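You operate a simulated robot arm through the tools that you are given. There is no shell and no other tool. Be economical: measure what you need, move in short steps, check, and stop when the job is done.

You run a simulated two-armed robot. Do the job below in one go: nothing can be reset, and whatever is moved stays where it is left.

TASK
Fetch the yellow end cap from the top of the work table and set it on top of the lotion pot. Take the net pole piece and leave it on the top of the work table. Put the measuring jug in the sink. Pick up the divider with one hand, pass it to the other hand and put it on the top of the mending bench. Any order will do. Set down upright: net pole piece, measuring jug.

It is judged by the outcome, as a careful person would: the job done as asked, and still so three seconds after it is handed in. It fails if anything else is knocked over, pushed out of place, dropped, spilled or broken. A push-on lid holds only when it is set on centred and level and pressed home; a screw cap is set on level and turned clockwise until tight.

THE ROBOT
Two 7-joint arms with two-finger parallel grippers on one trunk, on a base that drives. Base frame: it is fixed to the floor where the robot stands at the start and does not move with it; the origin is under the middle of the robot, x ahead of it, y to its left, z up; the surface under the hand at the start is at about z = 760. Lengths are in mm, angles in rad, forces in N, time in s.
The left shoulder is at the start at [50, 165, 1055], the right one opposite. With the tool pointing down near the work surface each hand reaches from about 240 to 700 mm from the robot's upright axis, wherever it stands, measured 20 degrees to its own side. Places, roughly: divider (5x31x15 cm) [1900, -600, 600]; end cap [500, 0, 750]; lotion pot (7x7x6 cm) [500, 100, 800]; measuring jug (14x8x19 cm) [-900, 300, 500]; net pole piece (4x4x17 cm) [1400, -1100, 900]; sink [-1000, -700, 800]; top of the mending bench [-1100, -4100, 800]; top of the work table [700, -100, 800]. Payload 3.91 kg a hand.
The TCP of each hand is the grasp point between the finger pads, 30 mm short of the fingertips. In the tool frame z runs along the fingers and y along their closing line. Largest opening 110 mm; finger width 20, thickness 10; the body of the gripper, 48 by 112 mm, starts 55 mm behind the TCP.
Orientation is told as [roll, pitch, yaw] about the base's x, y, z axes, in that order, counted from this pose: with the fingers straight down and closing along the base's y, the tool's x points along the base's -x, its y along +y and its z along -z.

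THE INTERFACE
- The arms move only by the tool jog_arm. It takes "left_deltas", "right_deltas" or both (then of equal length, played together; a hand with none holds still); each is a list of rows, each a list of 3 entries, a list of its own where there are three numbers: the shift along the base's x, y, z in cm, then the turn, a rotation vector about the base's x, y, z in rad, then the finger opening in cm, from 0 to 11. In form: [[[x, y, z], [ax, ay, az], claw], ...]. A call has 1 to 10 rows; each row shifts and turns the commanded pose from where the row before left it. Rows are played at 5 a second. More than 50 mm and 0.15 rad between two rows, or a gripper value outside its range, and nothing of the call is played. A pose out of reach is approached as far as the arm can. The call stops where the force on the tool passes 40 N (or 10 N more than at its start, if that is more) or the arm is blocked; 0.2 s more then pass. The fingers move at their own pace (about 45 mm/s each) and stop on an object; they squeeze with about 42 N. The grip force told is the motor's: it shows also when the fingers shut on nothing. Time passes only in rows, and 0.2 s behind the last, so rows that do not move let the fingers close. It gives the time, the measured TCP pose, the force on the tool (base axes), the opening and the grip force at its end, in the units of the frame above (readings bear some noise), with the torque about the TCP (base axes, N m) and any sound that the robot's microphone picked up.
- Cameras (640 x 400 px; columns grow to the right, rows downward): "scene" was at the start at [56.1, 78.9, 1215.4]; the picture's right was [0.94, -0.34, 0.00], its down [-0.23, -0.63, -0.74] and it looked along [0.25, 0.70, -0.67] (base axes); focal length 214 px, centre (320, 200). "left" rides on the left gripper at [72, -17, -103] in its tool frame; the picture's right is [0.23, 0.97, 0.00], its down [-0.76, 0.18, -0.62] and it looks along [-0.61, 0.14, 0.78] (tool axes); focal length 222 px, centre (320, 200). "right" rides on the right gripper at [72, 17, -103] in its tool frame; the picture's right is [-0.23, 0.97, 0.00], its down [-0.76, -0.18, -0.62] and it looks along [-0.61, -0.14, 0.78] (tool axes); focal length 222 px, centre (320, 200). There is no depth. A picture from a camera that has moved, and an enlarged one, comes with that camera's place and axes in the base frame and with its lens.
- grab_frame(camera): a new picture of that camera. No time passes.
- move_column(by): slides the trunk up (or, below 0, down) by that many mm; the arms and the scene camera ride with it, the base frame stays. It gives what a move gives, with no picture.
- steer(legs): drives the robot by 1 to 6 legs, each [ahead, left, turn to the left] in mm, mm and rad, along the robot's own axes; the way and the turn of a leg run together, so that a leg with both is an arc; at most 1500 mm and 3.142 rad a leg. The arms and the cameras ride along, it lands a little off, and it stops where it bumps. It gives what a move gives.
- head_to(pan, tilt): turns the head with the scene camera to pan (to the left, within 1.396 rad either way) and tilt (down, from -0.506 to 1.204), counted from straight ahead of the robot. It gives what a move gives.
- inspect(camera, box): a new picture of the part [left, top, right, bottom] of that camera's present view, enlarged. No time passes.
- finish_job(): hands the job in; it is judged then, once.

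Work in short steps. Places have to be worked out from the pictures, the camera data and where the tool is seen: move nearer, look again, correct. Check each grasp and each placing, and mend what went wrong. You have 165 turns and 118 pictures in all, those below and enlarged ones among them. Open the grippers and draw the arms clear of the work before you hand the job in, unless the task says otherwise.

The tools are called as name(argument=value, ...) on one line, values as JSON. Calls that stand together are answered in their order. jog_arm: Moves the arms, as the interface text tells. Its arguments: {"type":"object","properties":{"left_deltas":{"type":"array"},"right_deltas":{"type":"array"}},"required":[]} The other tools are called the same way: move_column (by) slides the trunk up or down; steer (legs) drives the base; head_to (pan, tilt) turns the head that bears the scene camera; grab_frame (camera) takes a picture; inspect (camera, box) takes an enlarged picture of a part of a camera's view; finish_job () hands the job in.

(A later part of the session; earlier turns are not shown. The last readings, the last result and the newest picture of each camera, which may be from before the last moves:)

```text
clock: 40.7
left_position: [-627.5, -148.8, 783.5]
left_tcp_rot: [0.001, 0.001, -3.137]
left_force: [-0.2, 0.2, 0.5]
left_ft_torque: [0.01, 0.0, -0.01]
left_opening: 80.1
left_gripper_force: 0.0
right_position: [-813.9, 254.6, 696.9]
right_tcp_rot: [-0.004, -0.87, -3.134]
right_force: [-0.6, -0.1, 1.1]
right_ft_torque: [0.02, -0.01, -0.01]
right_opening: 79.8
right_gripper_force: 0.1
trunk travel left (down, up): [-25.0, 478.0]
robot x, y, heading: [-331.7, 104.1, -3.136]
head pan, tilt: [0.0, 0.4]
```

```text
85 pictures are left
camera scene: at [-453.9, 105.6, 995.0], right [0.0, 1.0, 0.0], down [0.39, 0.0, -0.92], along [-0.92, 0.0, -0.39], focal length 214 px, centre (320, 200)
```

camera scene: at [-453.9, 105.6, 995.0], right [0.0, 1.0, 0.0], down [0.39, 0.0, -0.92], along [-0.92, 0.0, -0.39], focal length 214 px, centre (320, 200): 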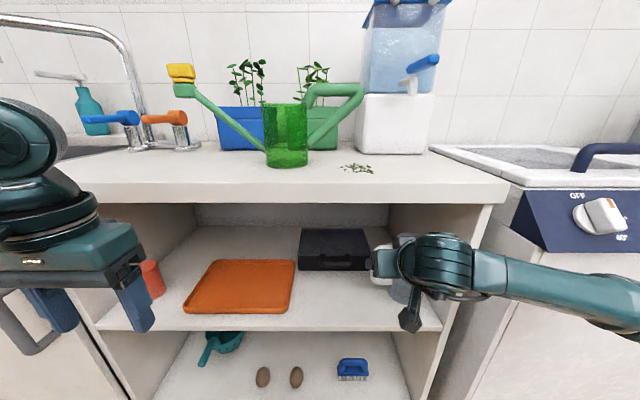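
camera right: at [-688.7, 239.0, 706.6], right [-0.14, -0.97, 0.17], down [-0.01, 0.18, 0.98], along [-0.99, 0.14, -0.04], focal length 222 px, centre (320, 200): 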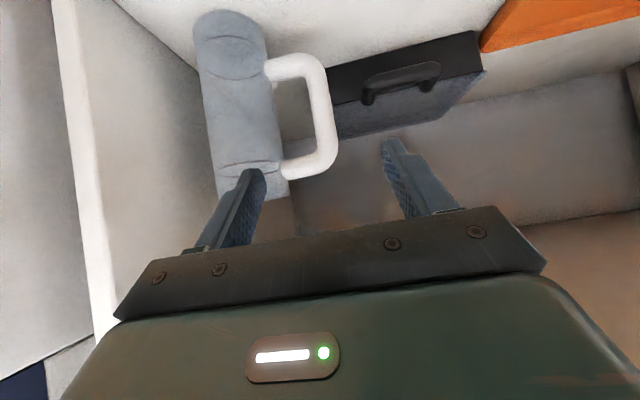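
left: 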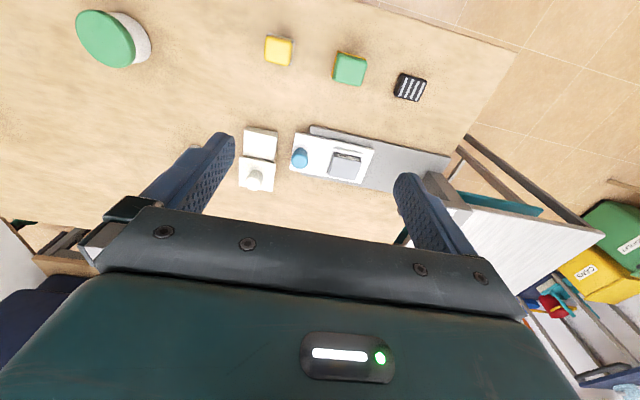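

Triangulated bar mid (-934,255,600). Narrow to 4.8 cm and advance along the fingers.

jog_arm(right_deltas=[[[0, 0, 0], [0, 0, 0], 4.8], [[0, 0, 0], [0, 0, 0], 4.8], [[-3, 0, -2.5], [0, 0, 0], 4.8], [[-3, 0, -2.5], [0, 0, 0], 4.8], [[-2, 0, -1.7], [0, 0, 0], 4.8], [[0, 0, 0], [0, 0, 0], 4.8]])

grab_frame(camera="right")

```text
clock: 42.1
left_position: [-628.6, -148.5, 783.2]
left_tcp_rot: [0.001, 0.0, -3.138]
left_force: [-0.3, -0.8, -0.7]
left_ft_torque: [0.01, 0.0, 0.0]
left_opening: 80.3
left_gripper_force: 0.1
right_position: [-893.2, 254.8, 627.1]
right_tcp_rot: [-0.006, -0.871, -3.133]
right_force: [-0.4, -0.1, 0.6]
right_ft_torque: [0.0, 0.04, -0.01]
right_opening: 47.9
right_gripper_force: 0.1
trunk travel left (down, up): [-25.0, 478.0]
robot x, y, heading: [-331.5, 105.5, -3.14]
head pan, tilt: [0.0, 0.4]
```

```text
84 pictures are left
camera right: at [-767.7, 238.3, 636.6], right [-0.14, -0.97, 0.17], down [-0.01, 0.18, 0.98], along [-0.99, 0.14, -0.04], focal length 222 px, centre (320, 200)
```

right: 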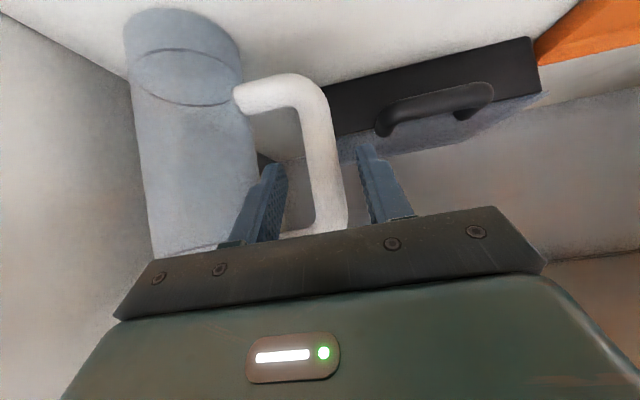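

The bar lies between the fingers. Advance the last 45 mm and close.

jog_arm(right_deltas=[[[-2, 0, -1.5], [0, 0, 0], 4.8], [[-1.5, 0, -1.2], [0, 0, 0], 4.8], [[0, 0, 0], [0, 0, 0], 4.8], [[0, 0, 0], [0, 0, 0], 1], [[0, 0, 0], [0, 0, 0], 1], [[0, 0, 0], [0, 0, 0], 1]])

grab_frame(camera="right")

```text
clock: 43.5
left_position: [-628.4, -148.4, 782.8]
left_tcp_rot: [0.0, 0.0, -3.137]
left_force: [0.3, -0.1, 0.3]
left_ft_torque: [-0.01, 0.03, 0.0]
left_opening: 79.9
left_gripper_force: 0.0
right_position: [-930.9, 255.4, 599.0]
right_tcp_rot: [-0.002, -0.871, -3.136]
right_force: [-0.3, -1.4, 0.4]
right_ft_torque: [-0.13, 0.01, 0.04]
right_opening: 21.3
right_gripper_force: 42.0
trunk travel left (down, up): [-25.0, 478.0]
robot x, y, heading: [-328.3, 106.8, -3.139]
head pan, tilt: [0.0, 0.4]
```

```text
83 pictures are left
camera right: at [-804.9, 239.3, 610.0], right [-0.14, -0.97, 0.17], down [-0.01, 0.18, 0.98], along [-0.99, 0.14, -0.04], focal length 222 px, centre (320, 200)
```

right: 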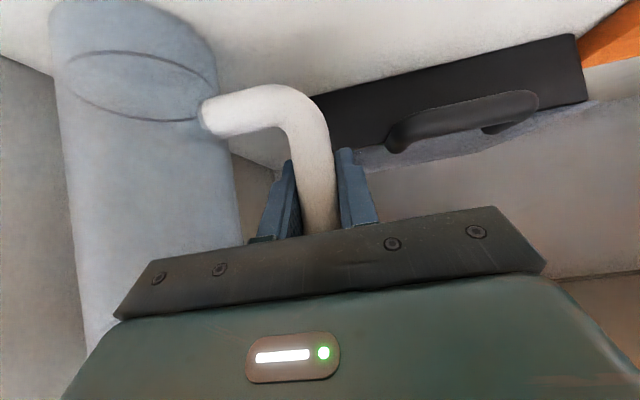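

Gripped at 21 mm. Lift 1.5 cm, checking torque and tilt.

jog_arm(right_deltas=[[[0, 0, 0.5], [0, 0, 0], 1], [[0, 0, 1], [0, 0, 0], 1], [[0, 0, 0.5], [0, 0, 0], 1], [[0, 0, 0], [0, 0, 0], 1]])

grab_frame(camera="right")

```text
clock: 44.5
left_position: [-627.4, -149.1, 783.4]
left_tcp_rot: [0.001, 0.0, -3.135]
left_force: [0.4, 0.3, 0.8]
left_ft_torque: [-0.01, 0.0, 0.01]
left_opening: 80.3
left_gripper_force: 0.1
right_position: [-929.8, 255.0, 620.1]
right_tcp_rot: [-0.004, -0.871, -3.136]
right_force: [0.0, 0.0, -0.6]
right_ft_torque: [-0.14, 0.05, -0.01]
right_opening: 21.1
right_gripper_force: 42.2
trunk travel left (down, up): [-25.0, 478.0]
robot x, y, heading: [-327.0, 107.4, -3.141]
head pan, tilt: [0.0, 0.4]
```

```text
82 pictures are left
camera right: at [-803.8, 238.8, 630.5], right [-0.14, -0.97, 0.17], down [-0.01, 0.18, 0.98], along [-0.99, 0.14, -0.04], focal length 222 px, centre (320, 200)
```

right: 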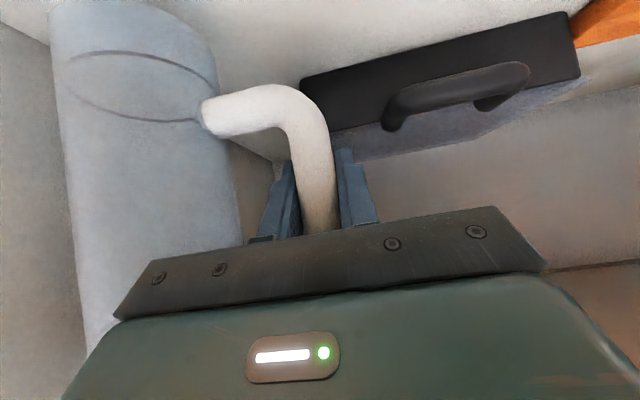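

Lifted cleanly and not tilting. Shift off the side wall slightly, then back the robot out straight.

jog_arm(right_deltas=[[[0, -0.6, 0.5], [0, 0, 0], 1], [[0, -0.7, 0.5], [0, 0, 0], 1], [[2, 0, 0], [0, 0, 0], 1], [[2, 0, 0], [0, 0, 0], 1]])

steer(legs=[[-200, 0, 0]])

grab_frame(camera="scene")

```text
clock: 45.5
left_position: [-628.3, -147.3, 782.3]
left_tcp_rot: [-0.002, -0.001, -3.135]
left_force: [0.4, 0.4, 0.3]
left_ft_torque: [-0.01, 0.01, -0.05]
left_opening: 80.1
left_gripper_force: 0.1
right_position: [-888.8, 241.7, 631.9]
right_tcp_rot: [-0.001, -0.87, -3.136]
right_force: [0.4, 0.8, -1.3]
right_ft_torque: [-0.08, 0.01, -0.02]
right_opening: 21.2
right_gripper_force: 41.9
trunk travel left (down, up): [-25.0, 478.0]
robot x, y, heading: [-326.8, 106.0, -3.131]
head pan, tilt: [0.0, 0.4]
```

```text
clock: 47.1
left_position: [-431.0, -146.3, 783.0]
left_tcp_rot: [0.001, 0.0, -3.137]
left_force: [0.0, 0.7, -0.7]
left_ft_torque: [0.03, -0.01, 0.03]
left_opening: 79.8
left_gripper_force: 0.1
right_position: [-692.3, 244.6, 630.4]
right_tcp_rot: [-0.003, -0.87, -3.139]
right_force: [0.5, -0.4, -1.7]
right_ft_torque: [-0.12, -0.01, -0.02]
right_opening: 21.1
right_gripper_force: 42.0
trunk travel left (down, up): [-25.0, 478.0]
robot x, y, heading: [-131.7, 108.0, -3.14]
head pan, tilt: [0.0, 0.4]
```

```text
81 pictures are left
camera scene: at [-256.5, 106.5, 995.0], right [0.0, 1.0, 0.0], down [0.39, 0.0, -0.92], along [-0.92, 0.0, -0.39], focal length 214 px, centre (320, 200)
```

scene: 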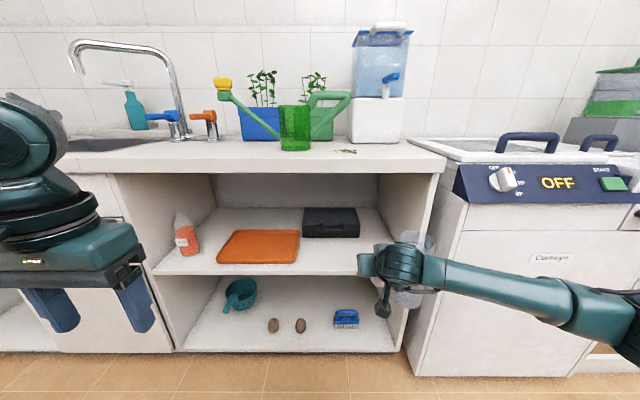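

The jug is out. Raise the trunk so the jug clears the counter, and move left toward the sink.

move_column(by=450)

steer(legs=[[0, 500, 0]])

head_to(pan=0.15, tilt=0.6)

grab_frame(camera="scene")

```text
refused: 450 is not a number from -400 to 400
```

```text
clock: 52.0
left_position: [-433.5, -644.8, 781.9]
left_tcp_rot: [-0.001, 0.0, 3.139]
left_force: [0.0, 0.1, -0.1]
left_ft_torque: [-0.01, 0.0, 0.0]
left_opening: 80.0
left_gripper_force: 0.1
right_position: [-690.9, -252.6, 630.6]
right_tcp_rot: [-0.003, -0.869, 3.138]
right_force: [0.2, -0.6, -1.2]
right_ft_torque: [-0.07, 0.0, -0.01]
right_opening: 21.2
right_gripper_force: 41.7
trunk travel left (down, up): [-25.0, 478.0]
robot x, y, heading: [-134.6, -393.3, 3.142]
head pan, tilt: [0.0, 0.4]
```

```text
clock: 52.7
left_position: [-433.4, -645.2, 782.4]
left_tcp_rot: [-0.001, 0.001, 3.138]
left_force: [0.0, 0.4, -0.2]
left_ft_torque: [-0.04, 0.02, 0.02]
left_opening: 80.2
left_gripper_force: 0.1
right_position: [-689.2, -252.3, 630.4]
right_tcp_rot: [-0.004, -0.872, 3.14]
right_force: [-0.5, 0.1, -1.4]
right_ft_torque: [-0.1, 0.04, -0.02]
right_opening: 21.0
right_gripper_force: 41.8
trunk travel left (down, up): [-25.0, 478.0]
robot x, y, heading: [-133.5, -395.4, 3.135]
head pan, tilt: [0.15, 0.6]
```

```text
80 pictures are left
camera scene: at [-251.8, -405.7, 976.8], right [-0.15, 0.99, 0.0], down [0.56, 0.08, -0.83], along [-0.82, -0.12, -0.56], focal length 214 px, centre (320, 200)
```

scene: 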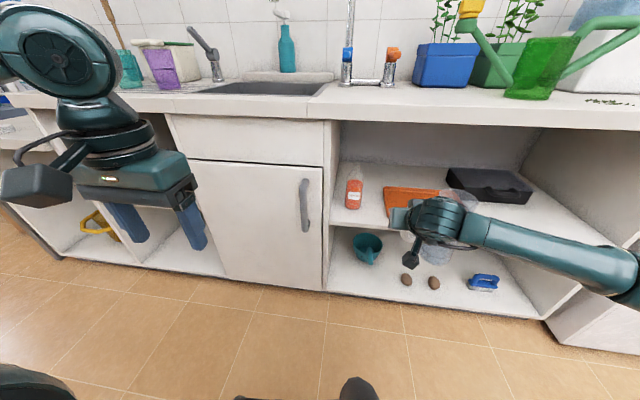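

The raise was over its limit; nothing was touched. Raise 400 now, then look from above at the sink.

move_column(by=400)

grab_frame(camera="scene")

```text
clock: 56.5
left_position: [-433.9, -644.8, 1182.5]
left_tcp_rot: [-0.001, 0.001, 3.139]
left_force: [-0.3, -0.2, 0.5]
left_ft_torque: [-0.02, -0.05, 0.04]
left_opening: 80.0
left_gripper_force: 0.2
right_position: [-690.4, -250.9, 1030.3]
right_tcp_rot: [-0.005, -0.871, 3.139]
right_force: [0.5, -0.8, -1.5]
right_ft_torque: [-0.08, 0.01, 0.0]
right_opening: 21.4
right_gripper_force: 41.4
trunk travel left (down, up): [-425.0, 78.0]
robot x, y, heading: [-133.9, -394.6, 3.138]
head pan, tilt: [0.15, 0.6]
```

```text
79 pictures are left
camera scene: at [-251.9, -405.8, 1376.7], right [-0.15, 0.99, 0.0], down [0.56, 0.08, -0.82], along [-0.82, -0.12, -0.57], focal length 214 px, centre (320, 200)
```

scene: 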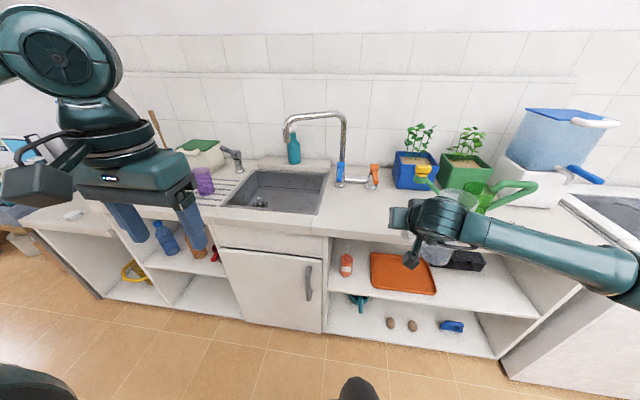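

Sink spans about x -1190..-868, y -890..-510, with the spout near (-1110,-670). With this grip the wrist camera would foul the rim, so I'll set the jug on the free counter right of the sink and regrip from above. Raise and move to there.

jog_arm(right_deltas=[[[0, 0, 3], [0, 0, 0], 1], [[0, 0, 3], [0, 0, 0], 1], [[0, 0, 0], [0, 0, 0], 1]])

steer(legs=[[0, 205, 0], [170, 0, 0]])

head_to(pan=-0.2, tilt=0.7)

grab_frame(camera="scene")

grab_frame(camera="right")

```text
clock: 57.4
left_position: [-432.5, -644.7, 1183.0]
left_tcp_rot: [0.001, 0.001, 3.139]
left_force: [0.1, 1.2, -0.6]
left_ft_torque: [-0.01, 0.01, 0.03]
left_opening: 80.0
left_gripper_force: 0.1
right_position: [-689.9, -250.5, 1091.0]
right_tcp_rot: [-0.004, -0.87, 3.138]
right_force: [0.2, 0.4, -1.7]
right_ft_torque: [-0.12, 0.07, -0.02]
right_opening: 21.2
right_gripper_force: 42.0
trunk travel left (down, up): [-425.0, 78.0]
robot x, y, heading: [-132.6, -394.3, 3.143]
head pan, tilt: [0.15, 0.6]
```

```text
clock: 60.8
left_position: [-605.4, -845.4, 1182.2]
left_tcp_rot: [0.0, 0.0, 3.14]
left_force: [-0.1, 0.3, -0.1]
left_ft_torque: [-0.02, -0.02, 0.02]
left_opening: 80.1
left_gripper_force: 0.0
right_position: [-863.6, -453.5, 1090.4]
right_tcp_rot: [-0.004, -0.871, 3.14]
right_force: [0.0, 0.4, -1.9]
right_ft_torque: [-0.09, 0.01, -0.01]
right_opening: 21.3
right_gripper_force: 42.0
trunk travel left (down, up): [-425.0, 78.0]
robot x, y, heading: [-305.5, -592.9, 3.144]
head pan, tilt: [0.15, 0.6]
```

```text
clock: 61.6
left_position: [-604.0, -845.9, 1183.0]
left_tcp_rot: [0.0, 0.001, 3.141]
left_force: [0.4, -0.3, -1.4]
left_ft_torque: [0.03, -0.01, -0.01]
left_opening: 79.9
left_gripper_force: 0.1
right_position: [-861.6, -452.3, 1090.0]
right_tcp_rot: [-0.003, -0.871, 3.141]
right_force: [-0.1, 0.2, -1.5]
right_ft_torque: [-0.11, -0.03, -0.01]
right_opening: 21.1
right_gripper_force: 41.8
trunk travel left (down, up): [-425.0, 78.0]
robot x, y, heading: [-302.3, -594.3, 3.142]
head pan, tilt: [-0.201, 0.7]
```

```text
78 pictures are left
camera scene: at [-419.6, -576.4, 1368.1], right [0.2, 0.98, 0.0], down [0.63, -0.13, -0.76], along [-0.75, 0.15, -0.64], focal length 214 px, centre (320, 200)
```

scene: 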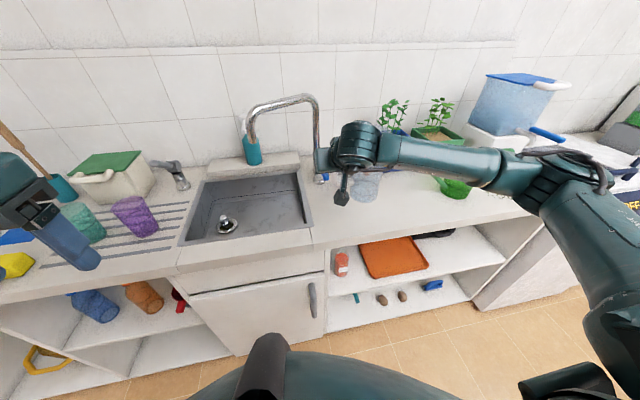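

```text
77 pictures are left
camera right: at [-737.4, -469.4, 1101.1], right [-0.15, -0.97, 0.17], down [-0.01, 0.18, 0.98], along [-0.99, 0.14, -0.04], focal length 222 px, centre (320, 200)
```

right: 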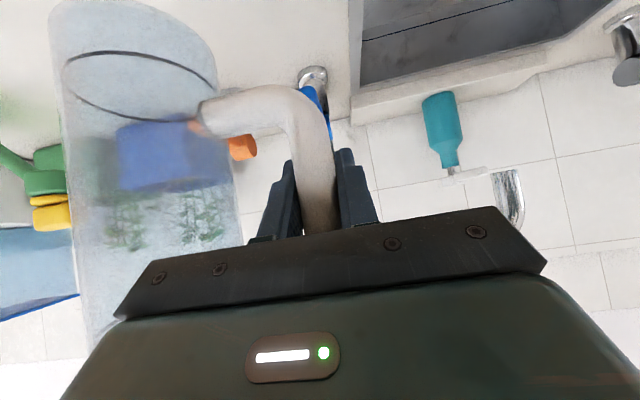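

Now forward 5 cm and lower toward the counter.

jog_arm(right_deltas=[[[-2.5, 0, -1], [0, 0, 0], 1], [[-2.5, 0, -2], [0, 0, 0], 1], [[0, 0, -3], [0, 0, 0], 1], [[0, 0, 0], [0, 0, 0], 1]])

inspect(camera="scene", box=[280, 110, 480, 235])

```text
clock: 62.6
left_position: [-605.3, -844.9, 1183.4]
left_tcp_rot: [0.001, -0.002, 3.14]
left_force: [1.5, -0.4, -1.4]
left_ft_torque: [-0.02, 0.0, 0.0]
left_opening: 80.0
left_gripper_force: 0.0
right_position: [-913.7, -453.6, 1029.2]
right_tcp_rot: [-0.005, -0.871, 3.14]
right_force: [-0.4, 0.1, -1.6]
right_ft_torque: [-0.08, 0.0, 0.04]
right_opening: 20.9
right_gripper_force: 41.8
trunk travel left (down, up): [-425.0, 78.0]
robot x, y, heading: [-302.6, -594.7, 3.141]
head pan, tilt: [-0.201, 0.7]
```

```text
3.20 times, centred on (380, 172) of scene
camera zoom: at [-419.5, -576.5, 1368.1], right [0.2, 0.98, 0.0], down [0.63, -0.13, -0.76], along [-0.75, 0.15, -0.64], focal length 686 px, centre (128, 288)
```

zoom: 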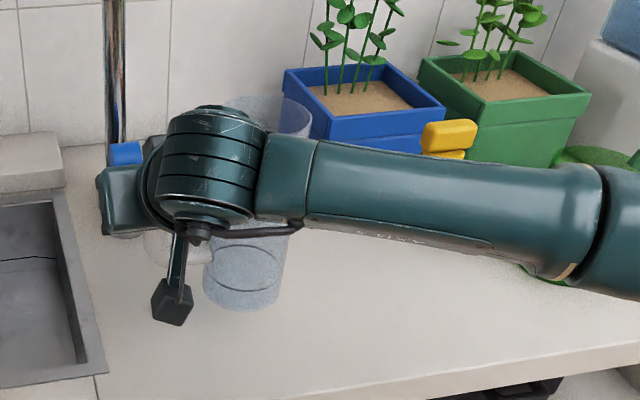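

Jug bottom is around 30 mm above the counter. Lower in steps.

jog_arm(right_deltas=[[[0, 0, -1.2], [0, 0, 0], 1], [[0, 0, -0.5], [0, 0, 0], 1], [[0, 0, -0.2], [0, 0, 0], 1], [[0, 0, 0], [0, 0, 0], 1]])

```text
clock: 63.6
left_position: [-604.4, -844.5, 1183.5]
left_tcp_rot: [0.001, 0.001, 3.139]
left_force: [0.0, 0.8, -0.5]
left_ft_torque: [-0.03, -0.01, 0.06]
left_opening: 79.9
left_gripper_force: 0.1
right_position: [-913.1, -452.1, 1011.1]
right_tcp_rot: [-0.003, -0.871, 3.142]
right_force: [0.2, -0.5, -1.0]
right_ft_torque: [-0.09, 0.02, 0.01]
right_opening: 21.3
right_gripper_force: 41.8
trunk travel left (down, up): [-425.0, 78.0]
robot x, y, heading: [-305.4, -592.0, 3.141]
head pan, tilt: [-0.201, 0.7]
```

Still free; continue in 2 mm steps.

jog_arm(right_deltas=[[[0, 0, -0.3], [0, 0, 0], 1], [[0, 0, -0.2], [0, 0, 0], 1], [[0, 0, -0.2], [0, 0, 0], 1], [[0, 0, 0], [0, 0, 0], 1]])

inspect(camera="scene", box=[280, 130, 440, 230])

```text
clock: 64.6
left_position: [-604.0, -844.8, 1183.4]
left_tcp_rot: [0.0, 0.001, 3.139]
left_force: [-0.1, 0.5, -0.9]
left_ft_torque: [0.02, -0.02, 0.0]
left_opening: 80.0
left_gripper_force: 0.1
right_position: [-913.2, -451.4, 1004.1]
right_tcp_rot: [-0.005, -0.87, 3.143]
right_force: [0.2, -0.7, -2.0]
right_ft_torque: [-0.13, 0.01, 0.02]
right_opening: 21.2
right_gripper_force: 41.9
trunk travel left (down, up): [-425.0, 78.0]
robot x, y, heading: [-303.9, -593.8, 3.143]
head pan, tilt: [-0.201, 0.7]
```

```text
4.00 times, centred on (360, 180) of scene
camera zoom: at [-419.5, -576.3, 1368.1], right [0.2, 0.98, 0.0], down [0.63, -0.13, -0.76], along [-0.75, 0.15, -0.64], focal length 858 px, centre (160, 280)
```

zoom: 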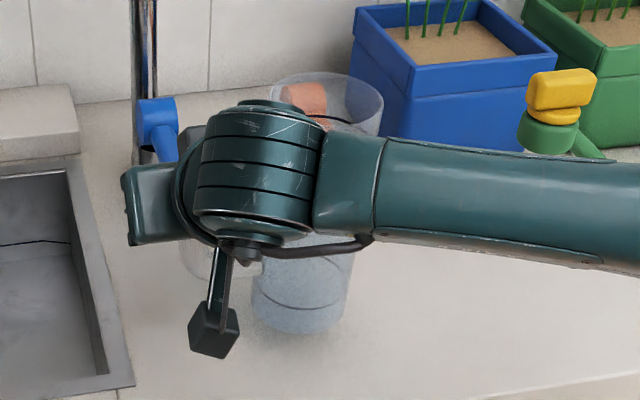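

Near contact by the shadow; continue down.

jog_arm(right_deltas=[[[0, 0, -0.2], [0, 0, 0], 1], [[0, 0, -0.2], [0, 0, 0], 1], [[0, 0, -0.2], [0, 0, 0], 1], [[0, 0, 0], [0, 0, 0], 1]])

```text
clock: 65.6
left_position: [-604.0, -845.5, 1182.5]
left_tcp_rot: [0.0, 0.0, 3.14]
left_force: [0.1, -0.7, -0.3]
left_ft_torque: [0.0, -0.02, 0.01]
left_opening: 79.8
left_gripper_force: 0.0
right_position: [-912.4, -453.3, 997.3]
right_tcp_rot: [-0.004, -0.87, 3.141]
right_force: [0.6, 0.5, -1.9]
right_ft_torque: [-0.11, 0.04, -0.01]
right_opening: 21.3
right_gripper_force: 41.5
trunk travel left (down, up): [-425.0, 78.0]
robot x, y, heading: [-305.7, -593.4, 3.141]
head pan, tilt: [-0.201, 0.7]
```

Still free; another 6 mm.

jog_arm(right_deltas=[[[0, 0, -0.2], [0, 0, 0], 1], [[0, 0, -0.2], [0, 0, 0], 1], [[0, 0, -0.2], [0, 0, 0], 1], [[0, 0, 0], [0, 0, 0], 1]])

```text
clock: 66.6
left_position: [-605.2, -845.8, 1183.7]
left_tcp_rot: [0.0, 0.001, 3.14]
left_force: [-0.2, -0.2, -0.2]
left_ft_torque: [0.0, -0.04, -0.01]
left_opening: 79.9
left_gripper_force: 0.0
right_position: [-913.5, -452.0, 992.5]
right_tcp_rot: [-0.003, -0.871, 3.141]
right_force: [0.7, -0.3, -0.9]
right_ft_torque: [-0.1, 0.03, -0.02]
right_opening: 21.2
right_gripper_force: 42.0
trunk travel left (down, up): [-425.0, 78.0]
robot x, y, heading: [-302.9, -592.5, 3.139]
head pan, tilt: [-0.201, 0.7]
```

jog_arm(right_deltas=[[[0, 0, -0.2], [0, 0, 0], 1], [[0, 0, -0.2], [0, 0, 0], 1], [[0, 0, -0.2], [0, 0, 0], 1], [[0, 0, 0], [0, 0, 0], 1]])

inspect(camera="scene", box=[280, 130, 440, 230])

```text
clock: 67.6
left_position: [-604.4, -845.7, 1182.5]
left_tcp_rot: [-0.002, 0.002, 3.14]
left_force: [0.2, -0.8, 0.5]
left_ft_torque: [-0.03, -0.02, 0.0]
left_opening: 79.9
left_gripper_force: 0.1
right_position: [-912.3, -451.3, 986.4]
right_tcp_rot: [-0.004, -0.872, 3.142]
right_force: [-0.1, 0.6, -1.7]
right_ft_torque: [-0.12, 0.03, 0.01]
right_opening: 21.3
right_gripper_force: 41.7
trunk travel left (down, up): [-425.0, 78.0]
robot x, y, heading: [-303.6, -592.7, 3.136]
head pan, tilt: [-0.201, 0.7]
```

```text
4.00 times, centred on (360, 180) of scene
camera zoom: at [-419.5, -576.3, 1368.1], right [0.2, 0.98, 0.0], down [0.63, -0.13, -0.76], along [-0.75, 0.15, -0.64], focal length 858 px, centre (160, 280)
```

zoom: 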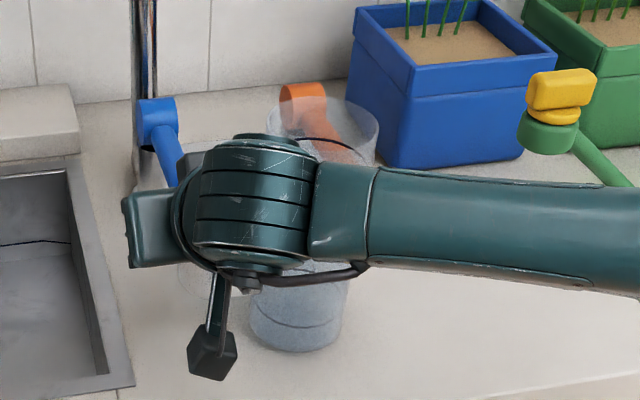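

No contact; counter may be nearer 860. Continue.

jog_arm(right_deltas=[[[0, 0, -0.3], [0, 0, 0], 1], [[0, 0, -0.3], [0, 0, 0], 1], [[0, 0, -0.2], [0, 0, 0], 1], [[0, 0, 0], [0, 0, 0], 1]])

```text
clock: 68.6
left_position: [-603.6, -846.0, 1182.6]
left_tcp_rot: [0.0, 0.0, 3.14]
left_force: [0.4, -0.6, -0.9]
left_ft_torque: [-0.03, 0.0, -0.02]
left_opening: 80.2
left_gripper_force: 0.0
right_position: [-912.4, -453.2, 978.6]
right_tcp_rot: [-0.005, -0.871, 3.141]
right_force: [-0.4, -0.3, -1.2]
right_ft_torque: [-0.03, -0.02, 0.0]
right_opening: 21.1
right_gripper_force: 42.3
trunk travel left (down, up): [-425.0, 78.0]
robot x, y, heading: [-306.0, -594.3, 3.141]
head pan, tilt: [-0.201, 0.7]
```

jog_arm(right_deltas=[[[0, 0, -0.2], [0, 0, 0], 1], [[0, 0, -0.2], [0, 0, 0], 1], [[0, 0, -0.2], [0, 0, 0], 1], [[0, 0, 0], [0, 0, 0], 1]])

inspect(camera="scene", box=[280, 130, 440, 230])

```text
clock: 69.6
left_position: [-602.9, -847.4, 1182.7]
left_tcp_rot: [-0.003, -0.002, 3.14]
left_force: [-0.8, 0.6, 0.3]
left_ft_torque: [-0.02, 0.04, 0.02]
left_opening: 80.1
left_gripper_force: 0.1
right_position: [-912.4, -454.9, 977.5]
right_tcp_rot: [-0.003, -0.882, -3.14]
right_force: [1.2, -3.3, 23.8]
right_ft_torque: [1.25, -0.74, -0.18]
right_opening: 21.2
right_gripper_force: 42.3
trunk travel left (down, up): [-425.0, 78.0]
robot x, y, heading: [-308.5, -594.3, 3.142]
head pan, tilt: [-0.201, 0.7]
```

```text
4.00 times, centred on (360, 180) of scene
camera zoom: at [-416.8, -577.7, 1368.7], right [0.2, 0.98, 0.0], down [0.63, -0.13, -0.77], along [-0.75, 0.15, -0.64], focal length 858 px, centre (160, 280)
```

zoom: 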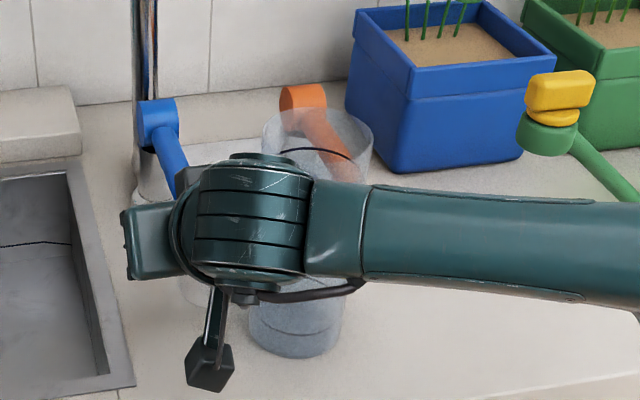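

Contact (24 N). Ease up 3.5 mm, open, then back off along the finger direction.

jog_arm(right_deltas=[[[0, 0, 0.35], [0, 0, 0], 1], [[0, 0, 0], [0, 0, 0], 4.8], [[0, 0, 0], [0, 0, 0], 4.8], [[0, 0, 0], [0, 0, 0], 4.8], [[1.5, 0, 1.2], [0, 0, 0], 4.8], [[3, 0, 2.5], [0, 0, 0], 4.8], [[3, 0, 2.5], [0, 0, 0], 4.8]])

grab_frame(camera="right")

```text
clock: 71.2
left_position: [-604.2, -845.3, 1183.6]
left_tcp_rot: [0.0, -0.003, 3.14]
left_force: [-0.1, 1.1, -0.5]
left_ft_torque: [0.02, -0.02, -0.01]
left_opening: 80.0
left_gripper_force: 0.1
right_position: [-834.8, -450.9, 1039.6]
right_tcp_rot: [-0.003, -0.871, 3.143]
right_force: [-1.2, 0.9, 0.4]
right_ft_torque: [-0.02, 0.0, -0.01]
right_opening: 48.2
right_gripper_force: 0.1
trunk travel left (down, up): [-425.0, 78.0]
robot x, y, heading: [-307.1, -592.1, 3.141]
head pan, tilt: [-0.201, 0.7]
```

```text
72 pictures are left
camera right: at [-710.2, -468.0, 1049.9], right [-0.15, -0.97, 0.17], down [-0.01, 0.18, 0.98], along [-0.99, 0.14, -0.04], focal length 222 px, centre (320, 200)
```

right: 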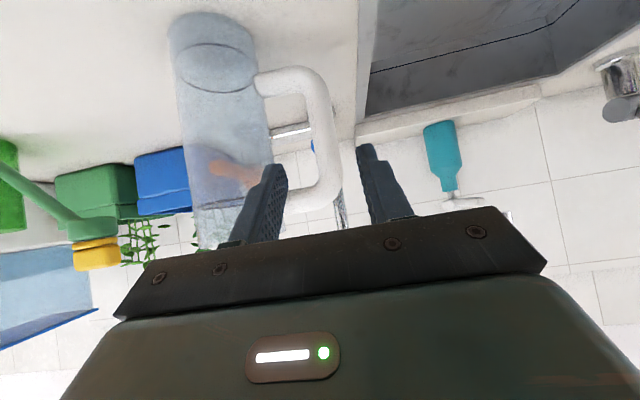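

The jug stands upright on the counter. Raise the hand and bring it to fingers-down, then yaw so it closes along x.

jog_arm(right_deltas=[[[0, 0, 4.8], [0, 0, 0], 10], [[0, 0, 4.8], [0, 0, 0], 10], [[0, 0, 4.8], [0, 0, 0], 10], [[0, 0, 2], [0, -0.145, 0], 10.5], [[0, 0, 0], [0, -0.145, 0], 10.5], [[0, 0, 0], [0, -0.145, 0], 10.5], [[0, 0, 0], [0, -0.145, 0], 10.5], [[0, 0, 0], [0, -0.145, 0], 10.5], [[0, 0, 0], [0, -0.145, 0], 10.5], [[0, 0, 0], [0, 0, -0.14], 10.5]])

jog_arm(right_deltas=[[[0, 0, 0], [0, 0, -0.145], 10.5], [[0, 0, 0], [0, 0, -0.145], 10.5], [[0, 0, 0], [0, 0, -0.145], 10.5], [[0, 0, 0], [0, 0, -0.145], 10.5], [[0, 0, 0], [0, 0, -0.145], 10.5], [[0, 0, 0], [0, 0, -0.145], 10.5], [[0, 0, 0], [0, 0, -0.145], 10.5], [[0, 0, 0], [0, 0, -0.145], 10.5], [[0, 0, 0], [0, 0, -0.145], 10.5], [[0, 0, 0], [0, 0, -0.126], 10.5]])

```text
clock: 73.4
left_position: [-605.1, -845.8, 1183.2]
left_tcp_rot: [0.0, -0.003, 3.139]
left_force: [-0.1, -0.6, -0.3]
left_ft_torque: [-0.01, -0.03, -0.01]
left_opening: 79.9
left_gripper_force: 0.1
right_position: [-836.6, -451.8, 1201.6]
right_tcp_rot: [-0.004, 0.002, 3.0]
right_force: [0.5, 0.4, -0.8]
right_ft_torque: [0.0, -0.01, 0.04]
right_opening: 104.9
right_gripper_force: 0.0
trunk travel left (down, up): [-425.0, 78.0]
robot x, y, heading: [-304.3, -591.1, 3.141]
head pan, tilt: [-0.201, 0.7]
```

```text
clock: 75.6
left_position: [-604.7, -845.8, 1182.9]
left_tcp_rot: [0.0, 0.001, 3.14]
left_force: [-0.4, -0.3, 0.0]
left_ft_torque: [0.01, 0.01, 0.0]
left_opening: 80.4
left_gripper_force: 0.1
right_position: [-837.2, -453.0, 1202.0]
right_tcp_rot: [-0.004, -0.001, 1.567]
right_force: [0.3, 0.3, 0.9]
right_ft_torque: [-0.01, -0.01, 0.0]
right_opening: 105.0
right_gripper_force: 0.0
trunk travel left (down, up): [-425.0, 78.0]
robot x, y, heading: [-305.5, -594.5, 3.137]
head pan, tilt: [-0.201, 0.7]
```

Hand is vertical and yawed. Move above the jug and look.

jog_arm(right_deltas=[[[-2.6, 3, 0], [0, 0, 0], 10.5], [[-2.6, 3, 0], [0, 0, 0], 10.5], [[-2.5, 3, 0], [0, 0, 0], 10.5], [[0, 0, 0], [0, 0, 0], 10.5]])

grab_frame(camera="right")

inspect(camera="scene", box=[270, 80, 470, 240])

```text
clock: 76.6
left_position: [-603.7, -845.7, 1181.7]
left_tcp_rot: [0.0, -0.001, 3.141]
left_force: [-0.3, 0.5, -0.8]
left_ft_torque: [0.01, -0.04, -0.02]
left_opening: 80.3
left_gripper_force: 0.1
right_position: [-915.7, -359.7, 1202.4]
right_tcp_rot: [-0.003, -0.003, 1.57]
right_force: [-0.7, -0.6, -0.6]
right_ft_torque: [-0.01, 0.02, -0.01]
right_opening: 105.2
right_gripper_force: 0.1
trunk travel left (down, up): [-425.0, 78.0]
robot x, y, heading: [-303.6, -596.5, 3.139]
head pan, tilt: [-0.201, 0.7]
```

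```text
71 pictures are left
camera right: at [-933.0, -432.0, 1304.5], right [-0.97, 0.23, 0.0], down [0.18, 0.76, 0.62], along [0.14, 0.61, -0.78], focal length 222 px, centre (320, 200)
```

right: 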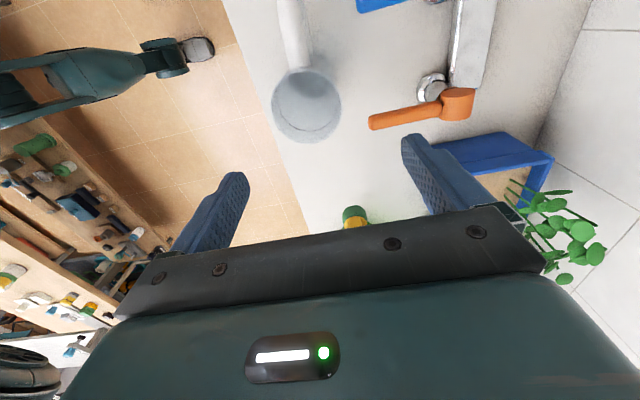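

```text
2.50 times, centred on (370, 160) of scene
camera zoom: at [-419.2, -576.5, 1368.2], right [0.2, 0.98, 0.0], down [0.63, -0.13, -0.77], along [-0.75, 0.15, -0.64], focal length 536 px, centre (195, 300)
```

zoom: 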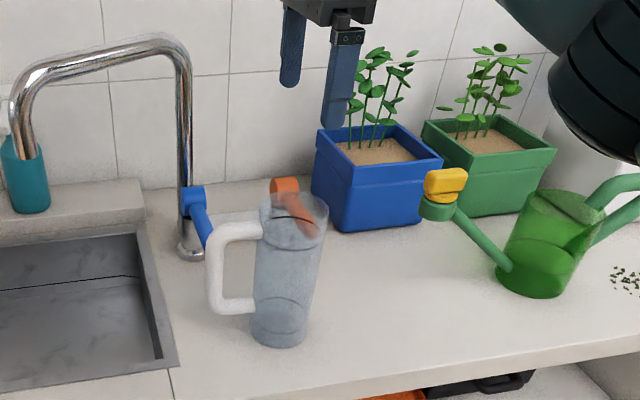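

Jug rim centre about (-906,-369,1062). Correct and descend to just above the rim.

jog_arm(right_deltas=[[[0.9, -0.9, 0], [0, 0, 0], 11], [[0, 0, -4.5], [0, 0, 0], 11], [[0, 0, -4.3], [0, 0, 0], 11], [[0, 0, 0], [0, 0, 0], 11]])

grab_frame(camera="right")

```text
clock: 77.6
left_position: [-604.8, -845.7, 1182.5]
left_tcp_rot: [0.0, 0.003, 3.139]
left_force: [0.1, -0.1, 0.2]
left_ft_torque: [-0.01, -0.02, 0.0]
left_opening: 80.0
left_gripper_force: 0.1
right_position: [-904.9, -369.6, 1114.3]
right_tcp_rot: [-0.005, -0.001, 1.568]
right_force: [0.0, 0.0, -0.5]
right_ft_torque: [0.02, 0.01, 0.01]
right_opening: 110.2
right_gripper_force: 0.0
trunk travel left (down, up): [-425.0, 78.0]
robot x, y, heading: [-304.2, -593.8, 3.143]
head pan, tilt: [-0.201, 0.7]
```

```text
69 pictures are left
camera right: at [-922.3, -443.4, 1217.3], right [-0.97, 0.23, 0.0], down [0.18, 0.76, 0.62], along [0.14, 0.61, -0.78], focal length 222 px, centre (320, 200)
```

right: 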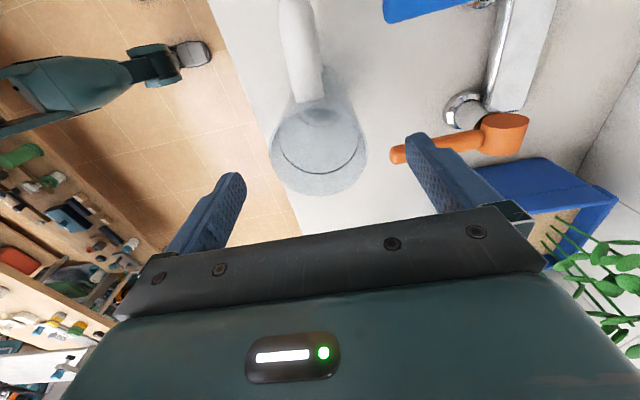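

Centred over the rim. Descend 70 mm and close.

jog_arm(right_deltas=[[[0, 0, -3], [0, 0, 0], 11], [[0, 0, -2.5], [0, 0, 0], 11], [[0, 0, -1.6], [0, 0, 0], 11], [[0, 0, 0], [0, 0, 0], 11], [[0, 0, 0], [0, 0, 0], 6], [[0, 0, 0], [0, 0, 0], 6], [[0, 0, 0], [0, 0, 0], 6]])

grab_frame(camera="right")

```text
clock: 79.2
left_position: [-604.1, -846.3, 1182.8]
left_tcp_rot: [-0.001, 0.0, 3.141]
left_force: [-0.5, 0.2, 0.5]
left_ft_torque: [0.02, -0.04, 0.02]
left_opening: 80.3
left_gripper_force: 0.0
right_position: [-904.6, -370.5, 1042.6]
right_tcp_rot: [-0.005, 0.0, 1.57]
right_force: [1.2, -0.2, -0.4]
right_ft_torque: [-0.04, 0.01, -0.03]
right_opening: 75.7
right_gripper_force: 37.3
trunk travel left (down, up): [-425.0, 78.0]
robot x, y, heading: [-305.0, -590.8, 3.138]
head pan, tilt: [-0.201, 0.7]
```

```text
68 pictures are left
camera right: at [-923.5, -442.1, 1144.7], right [-0.97, 0.23, 0.0], down [0.18, 0.76, 0.62], along [0.14, 0.61, -0.78], focal length 222 px, centre (320, 200)
```

right: 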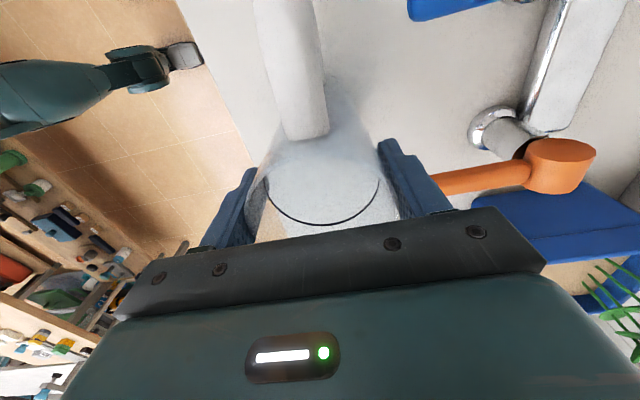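

Gripped. Lift 7 cm and drive left to the sink.

jog_arm(right_deltas=[[[0, 0, 1], [0, 0, 0], 6], [[0, 0, 3], [0, 0, 0], 6], [[0, 0, 4], [0, 0, 0], 6], [[0, 0, 0], [0, 0, 0], 6]])

steer(legs=[[0, 350, 0], [50, 0, 0]])

jog_arm(right_deltas=[[[-1.5, 0, 0], [0, 0, 0], 6], [[-1.5, 0, 0], [0, 0, 0], 6], [[0, 0, 0], [0, 0, 0], 6]])

grab_frame(camera="scene")

grab_frame(camera="right")

```text
clock: 80.2
left_position: [-604.2, -844.7, 1182.5]
left_tcp_rot: [0.001, 0.0, 3.14]
left_force: [-0.4, 0.9, 0.4]
left_ft_torque: [-0.01, 0.01, 0.0]
left_opening: 80.2
left_gripper_force: 0.0
right_position: [-906.1, -369.4, 1121.2]
right_tcp_rot: [-0.004, 0.001, 1.57]
right_force: [-0.7, 0.0, -0.7]
right_ft_torque: [0.0, -0.02, 0.0]
right_opening: 75.6
right_gripper_force: 42.0
trunk travel left (down, up): [-425.0, 78.0]
robot x, y, heading: [-307.9, -597.0, 3.142]
head pan, tilt: [-0.201, 0.7]
```

```text
clock: 84.4
left_position: [-653.5, -1196.3, 1182.4]
left_tcp_rot: [-0.002, 0.001, -3.139]
left_force: [-0.2, 0.1, -0.7]
left_ft_torque: [0.02, -0.02, 0.0]
left_opening: 80.1
left_gripper_force: 0.0
right_position: [-958.0, -723.3, 1120.8]
right_tcp_rot: [-0.004, 0.0, 1.575]
right_force: [0.5, 0.0, -0.8]
right_ft_torque: [0.03, -0.02, 0.0]
right_opening: 75.5
right_gripper_force: 42.3
trunk travel left (down, up): [-425.0, 78.0]
robot x, y, heading: [-353.6, -939.0, -3.135]
head pan, tilt: [-0.201, 0.7]
```

```text
clock: 85.2
left_position: [-653.2, -1196.0, 1183.4]
left_tcp_rot: [0.001, -0.001, -3.138]
left_force: [0.2, 0.0, -0.2]
left_ft_torque: [-0.01, 0.0, -0.03]
left_opening: 79.8
left_gripper_force: 0.1
right_position: [-986.6, -722.8, 1122.0]
right_tcp_rot: [-0.004, -0.001, 1.574]
right_force: [0.3, -0.1, -1.8]
right_ft_torque: [0.0, 0.0, -0.04]
right_opening: 75.4
right_gripper_force: 42.0
trunk travel left (down, up): [-425.0, 78.0]
robot x, y, heading: [-353.9, -940.5, -3.145]
head pan, tilt: [-0.201, 0.7]
```

```text
67 pictures are left
camera scene: at [-469.1, -926.0, 1368.1], right [0.2, 0.98, 0.0], down [0.63, -0.13, -0.76], along [-0.75, 0.15, -0.64], focal length 214 px, centre (320, 200)
```

scene: 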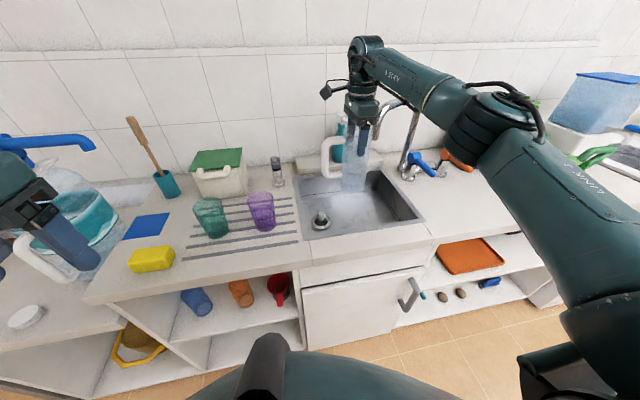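

```text
66 pictures are left
camera right: at [-1004.1, -794.8, 1224.4], right [-0.97, 0.22, 0.0], down [0.17, 0.76, 0.62], along [0.14, 0.61, -0.78], focal length 222 px, centre (320, 200)
```

right: 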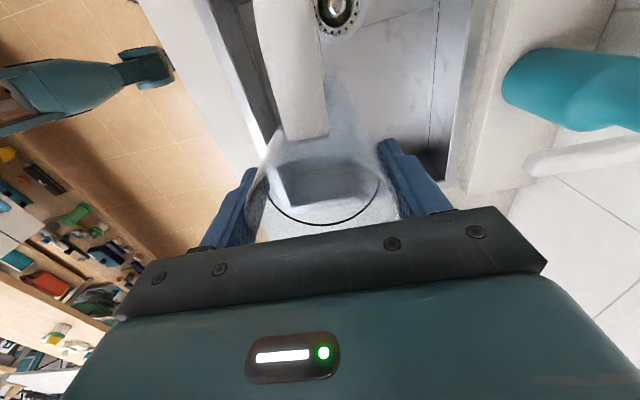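

Jug is over the sink at (-987,-723), clear of the spout. Lower it into the basin.

jog_arm(right_deltas=[[[0, 0, -4.5], [0, 0, 0], 6], [[0, 0, -4.5], [0, 0, 0], 6], [[0, 0, -4.5], [0, 0, 0], 6], [[0, 0, -3], [0, 0, 0], 6], [[0, 0, 0], [0, 0, 0], 6]])

inspect(camera="scene", box=[270, 90, 450, 260])

```text
clock: 86.4
left_position: [-654.1, -1197.2, 1183.4]
left_tcp_rot: [-0.001, -0.001, -3.138]
left_force: [0.0, 0.2, -0.7]
left_ft_torque: [0.0, 0.01, -0.02]
left_opening: 79.8
left_gripper_force: 0.1
right_position: [-987.7, -722.4, 955.2]
right_tcp_rot: [-0.004, -0.001, 1.575]
right_force: [-0.2, 0.7, -2.0]
right_ft_torque: [0.0, 0.01, -0.02]
right_opening: 75.3
right_gripper_force: 41.8
trunk travel left (down, up): [-425.0, 78.0]
robot x, y, heading: [-356.0, -941.9, -3.134]
head pan, tilt: [-0.201, 0.7]
```

```text
2.35 times, centred on (360, 175) of scene
camera zoom: at [-469.1, -926.2, 1368.1], right [0.2, 0.98, 0.0], down [0.63, -0.13, -0.76], along [-0.75, 0.15, -0.64], focal length 505 px, centre (226, 259)
```

zoom: 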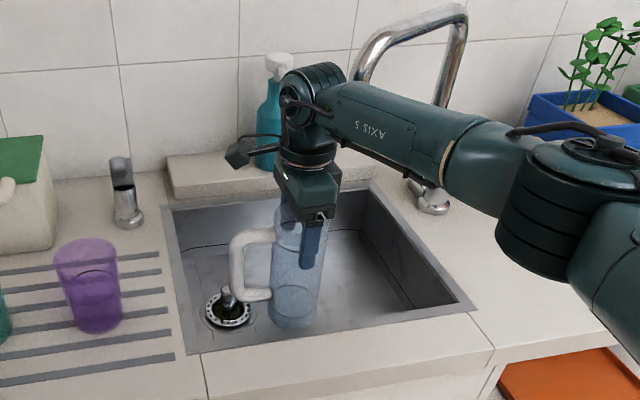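

Lowering well, clear of walls and drain. Continue with smaller steps.

jog_arm(right_deltas=[[[0, 0, -2], [0, 0, 0], 6], [[0, 0, -1], [0, 0, 0], 6], [[0, 0, -0.3], [0, 0, 0], 6], [[0, 0, -0.3], [0, 0, 0], 6], [[0, 0, 0], [0, 0, 0], 6]])

```text
clock: 87.6
left_position: [-648.2, -1197.1, 1183.4]
left_tcp_rot: [0.0, -0.004, -3.138]
left_force: [0.5, 0.2, -0.3]
left_ft_torque: [0.02, 0.03, -0.01]
left_opening: 80.0
left_gripper_force: 0.1
right_position: [-986.1, -721.8, 927.2]
right_tcp_rot: [0.01, -0.002, 1.575]
right_force: [3.2, 5.6, 37.4]
right_ft_torque: [0.14, -1.1, 0.11]
right_opening: 75.7
right_gripper_force: 42.1
trunk travel left (down, up): [-425.0, 78.0]
robot x, y, heading: [-351.6, -942.9, -3.139]
head pan, tilt: [-0.201, 0.7]
```

Contact at z≈928 (37 N). Ease up slightly and look before releasing.

jog_arm(right_deltas=[[[0, 0, 0.3], [0, 0, 0], 6], [[0, 0, 0.1], [0, 0, 0], 6]])

inspect(camera="scene", box=[300, 140, 400, 240])

```text
clock: 88.2
left_position: [-651.7, -1198.2, 1183.3]
left_tcp_rot: [-0.001, -0.005, -3.138]
left_force: [-0.3, -0.1, 0.2]
left_ft_torque: [-0.02, -0.01, -0.02]
left_opening: 80.1
left_gripper_force: 0.0
right_position: [-987.2, -721.1, 926.1]
right_tcp_rot: [0.004, -0.001, 1.576]
right_force: [-4.6, 3.7, 21.4]
right_ft_torque: [0.22, 0.36, -0.01]
right_opening: 75.3
right_gripper_force: 42.4
trunk travel left (down, up): [-425.0, 78.0]
robot x, y, heading: [-352.2, -938.8, -3.14]
head pan, tilt: [-0.201, 0.7]
```

```text
4.00 times, centred on (350, 190) of scene
camera zoom: at [-467.2, -926.7, 1368.2], right [0.2, 0.98, 0.0], down [0.63, -0.13, -0.77], along [-0.75, 0.15, -0.64], focal length 858 px, centre (200, 240)
```

zoom: 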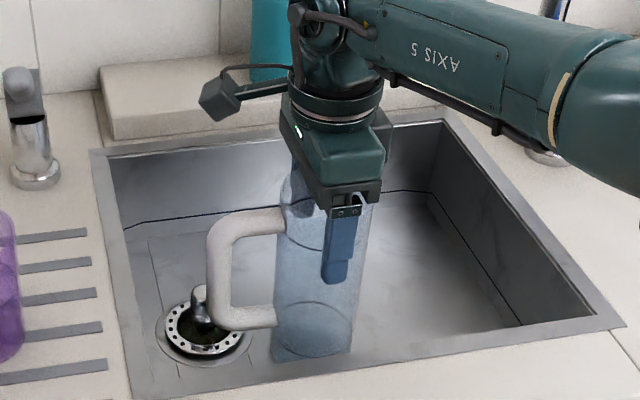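

Torque shows contact under the body (floor), not the handle. Release and rise.

jog_arm(right_deltas=[[[0, 0, 0.1], [0, 0, 0], 6], [[0, 0, 0], [0, 0, 0], 8.6], [[0, 0, 0], [0, 0, 0], 10], [[0, 0, 0], [0, 0, 0], 10.6], [[0, 0, 2], [0, 0, 0], 10.6], [[0, 0, 4], [0, 0, 0], 10.6], [[0, 0, 4.5], [0, 0, 0], 10.6], [[0, 0, 4.5], [0, 0, 0], 10.6]])

inspect(camera="scene", box=[270, 90, 450, 260])

```text
clock: 90.0
left_position: [-653.0, -1196.6, 1182.8]
left_tcp_rot: [-0.002, -0.002, -3.138]
left_force: [-0.1, 0.6, 0.7]
left_ft_torque: [0.01, 0.01, 0.04]
left_opening: 80.0
left_gripper_force: 0.0
right_position: [-984.8, -724.2, 1076.7]
right_tcp_rot: [-0.003, -0.001, 1.575]
right_force: [-0.3, -0.7, -0.1]
right_ft_torque: [0.04, -0.01, 0.02]
right_opening: 105.9
right_gripper_force: 0.0
trunk travel left (down, up): [-425.0, 78.0]
robot x, y, heading: [-355.4, -942.3, -3.138]
head pan, tilt: [-0.201, 0.7]
```

```text
2.35 times, centred on (360, 175) of scene
camera zoom: at [-468.5, -926.6, 1368.2], right [0.2, 0.98, 0.0], down [0.63, -0.13, -0.77], along [-0.75, 0.15, -0.64], focal length 505 px, centre (226, 259)
```

zoom: 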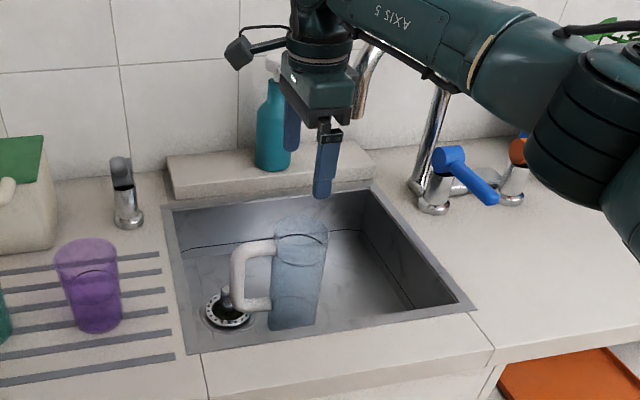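

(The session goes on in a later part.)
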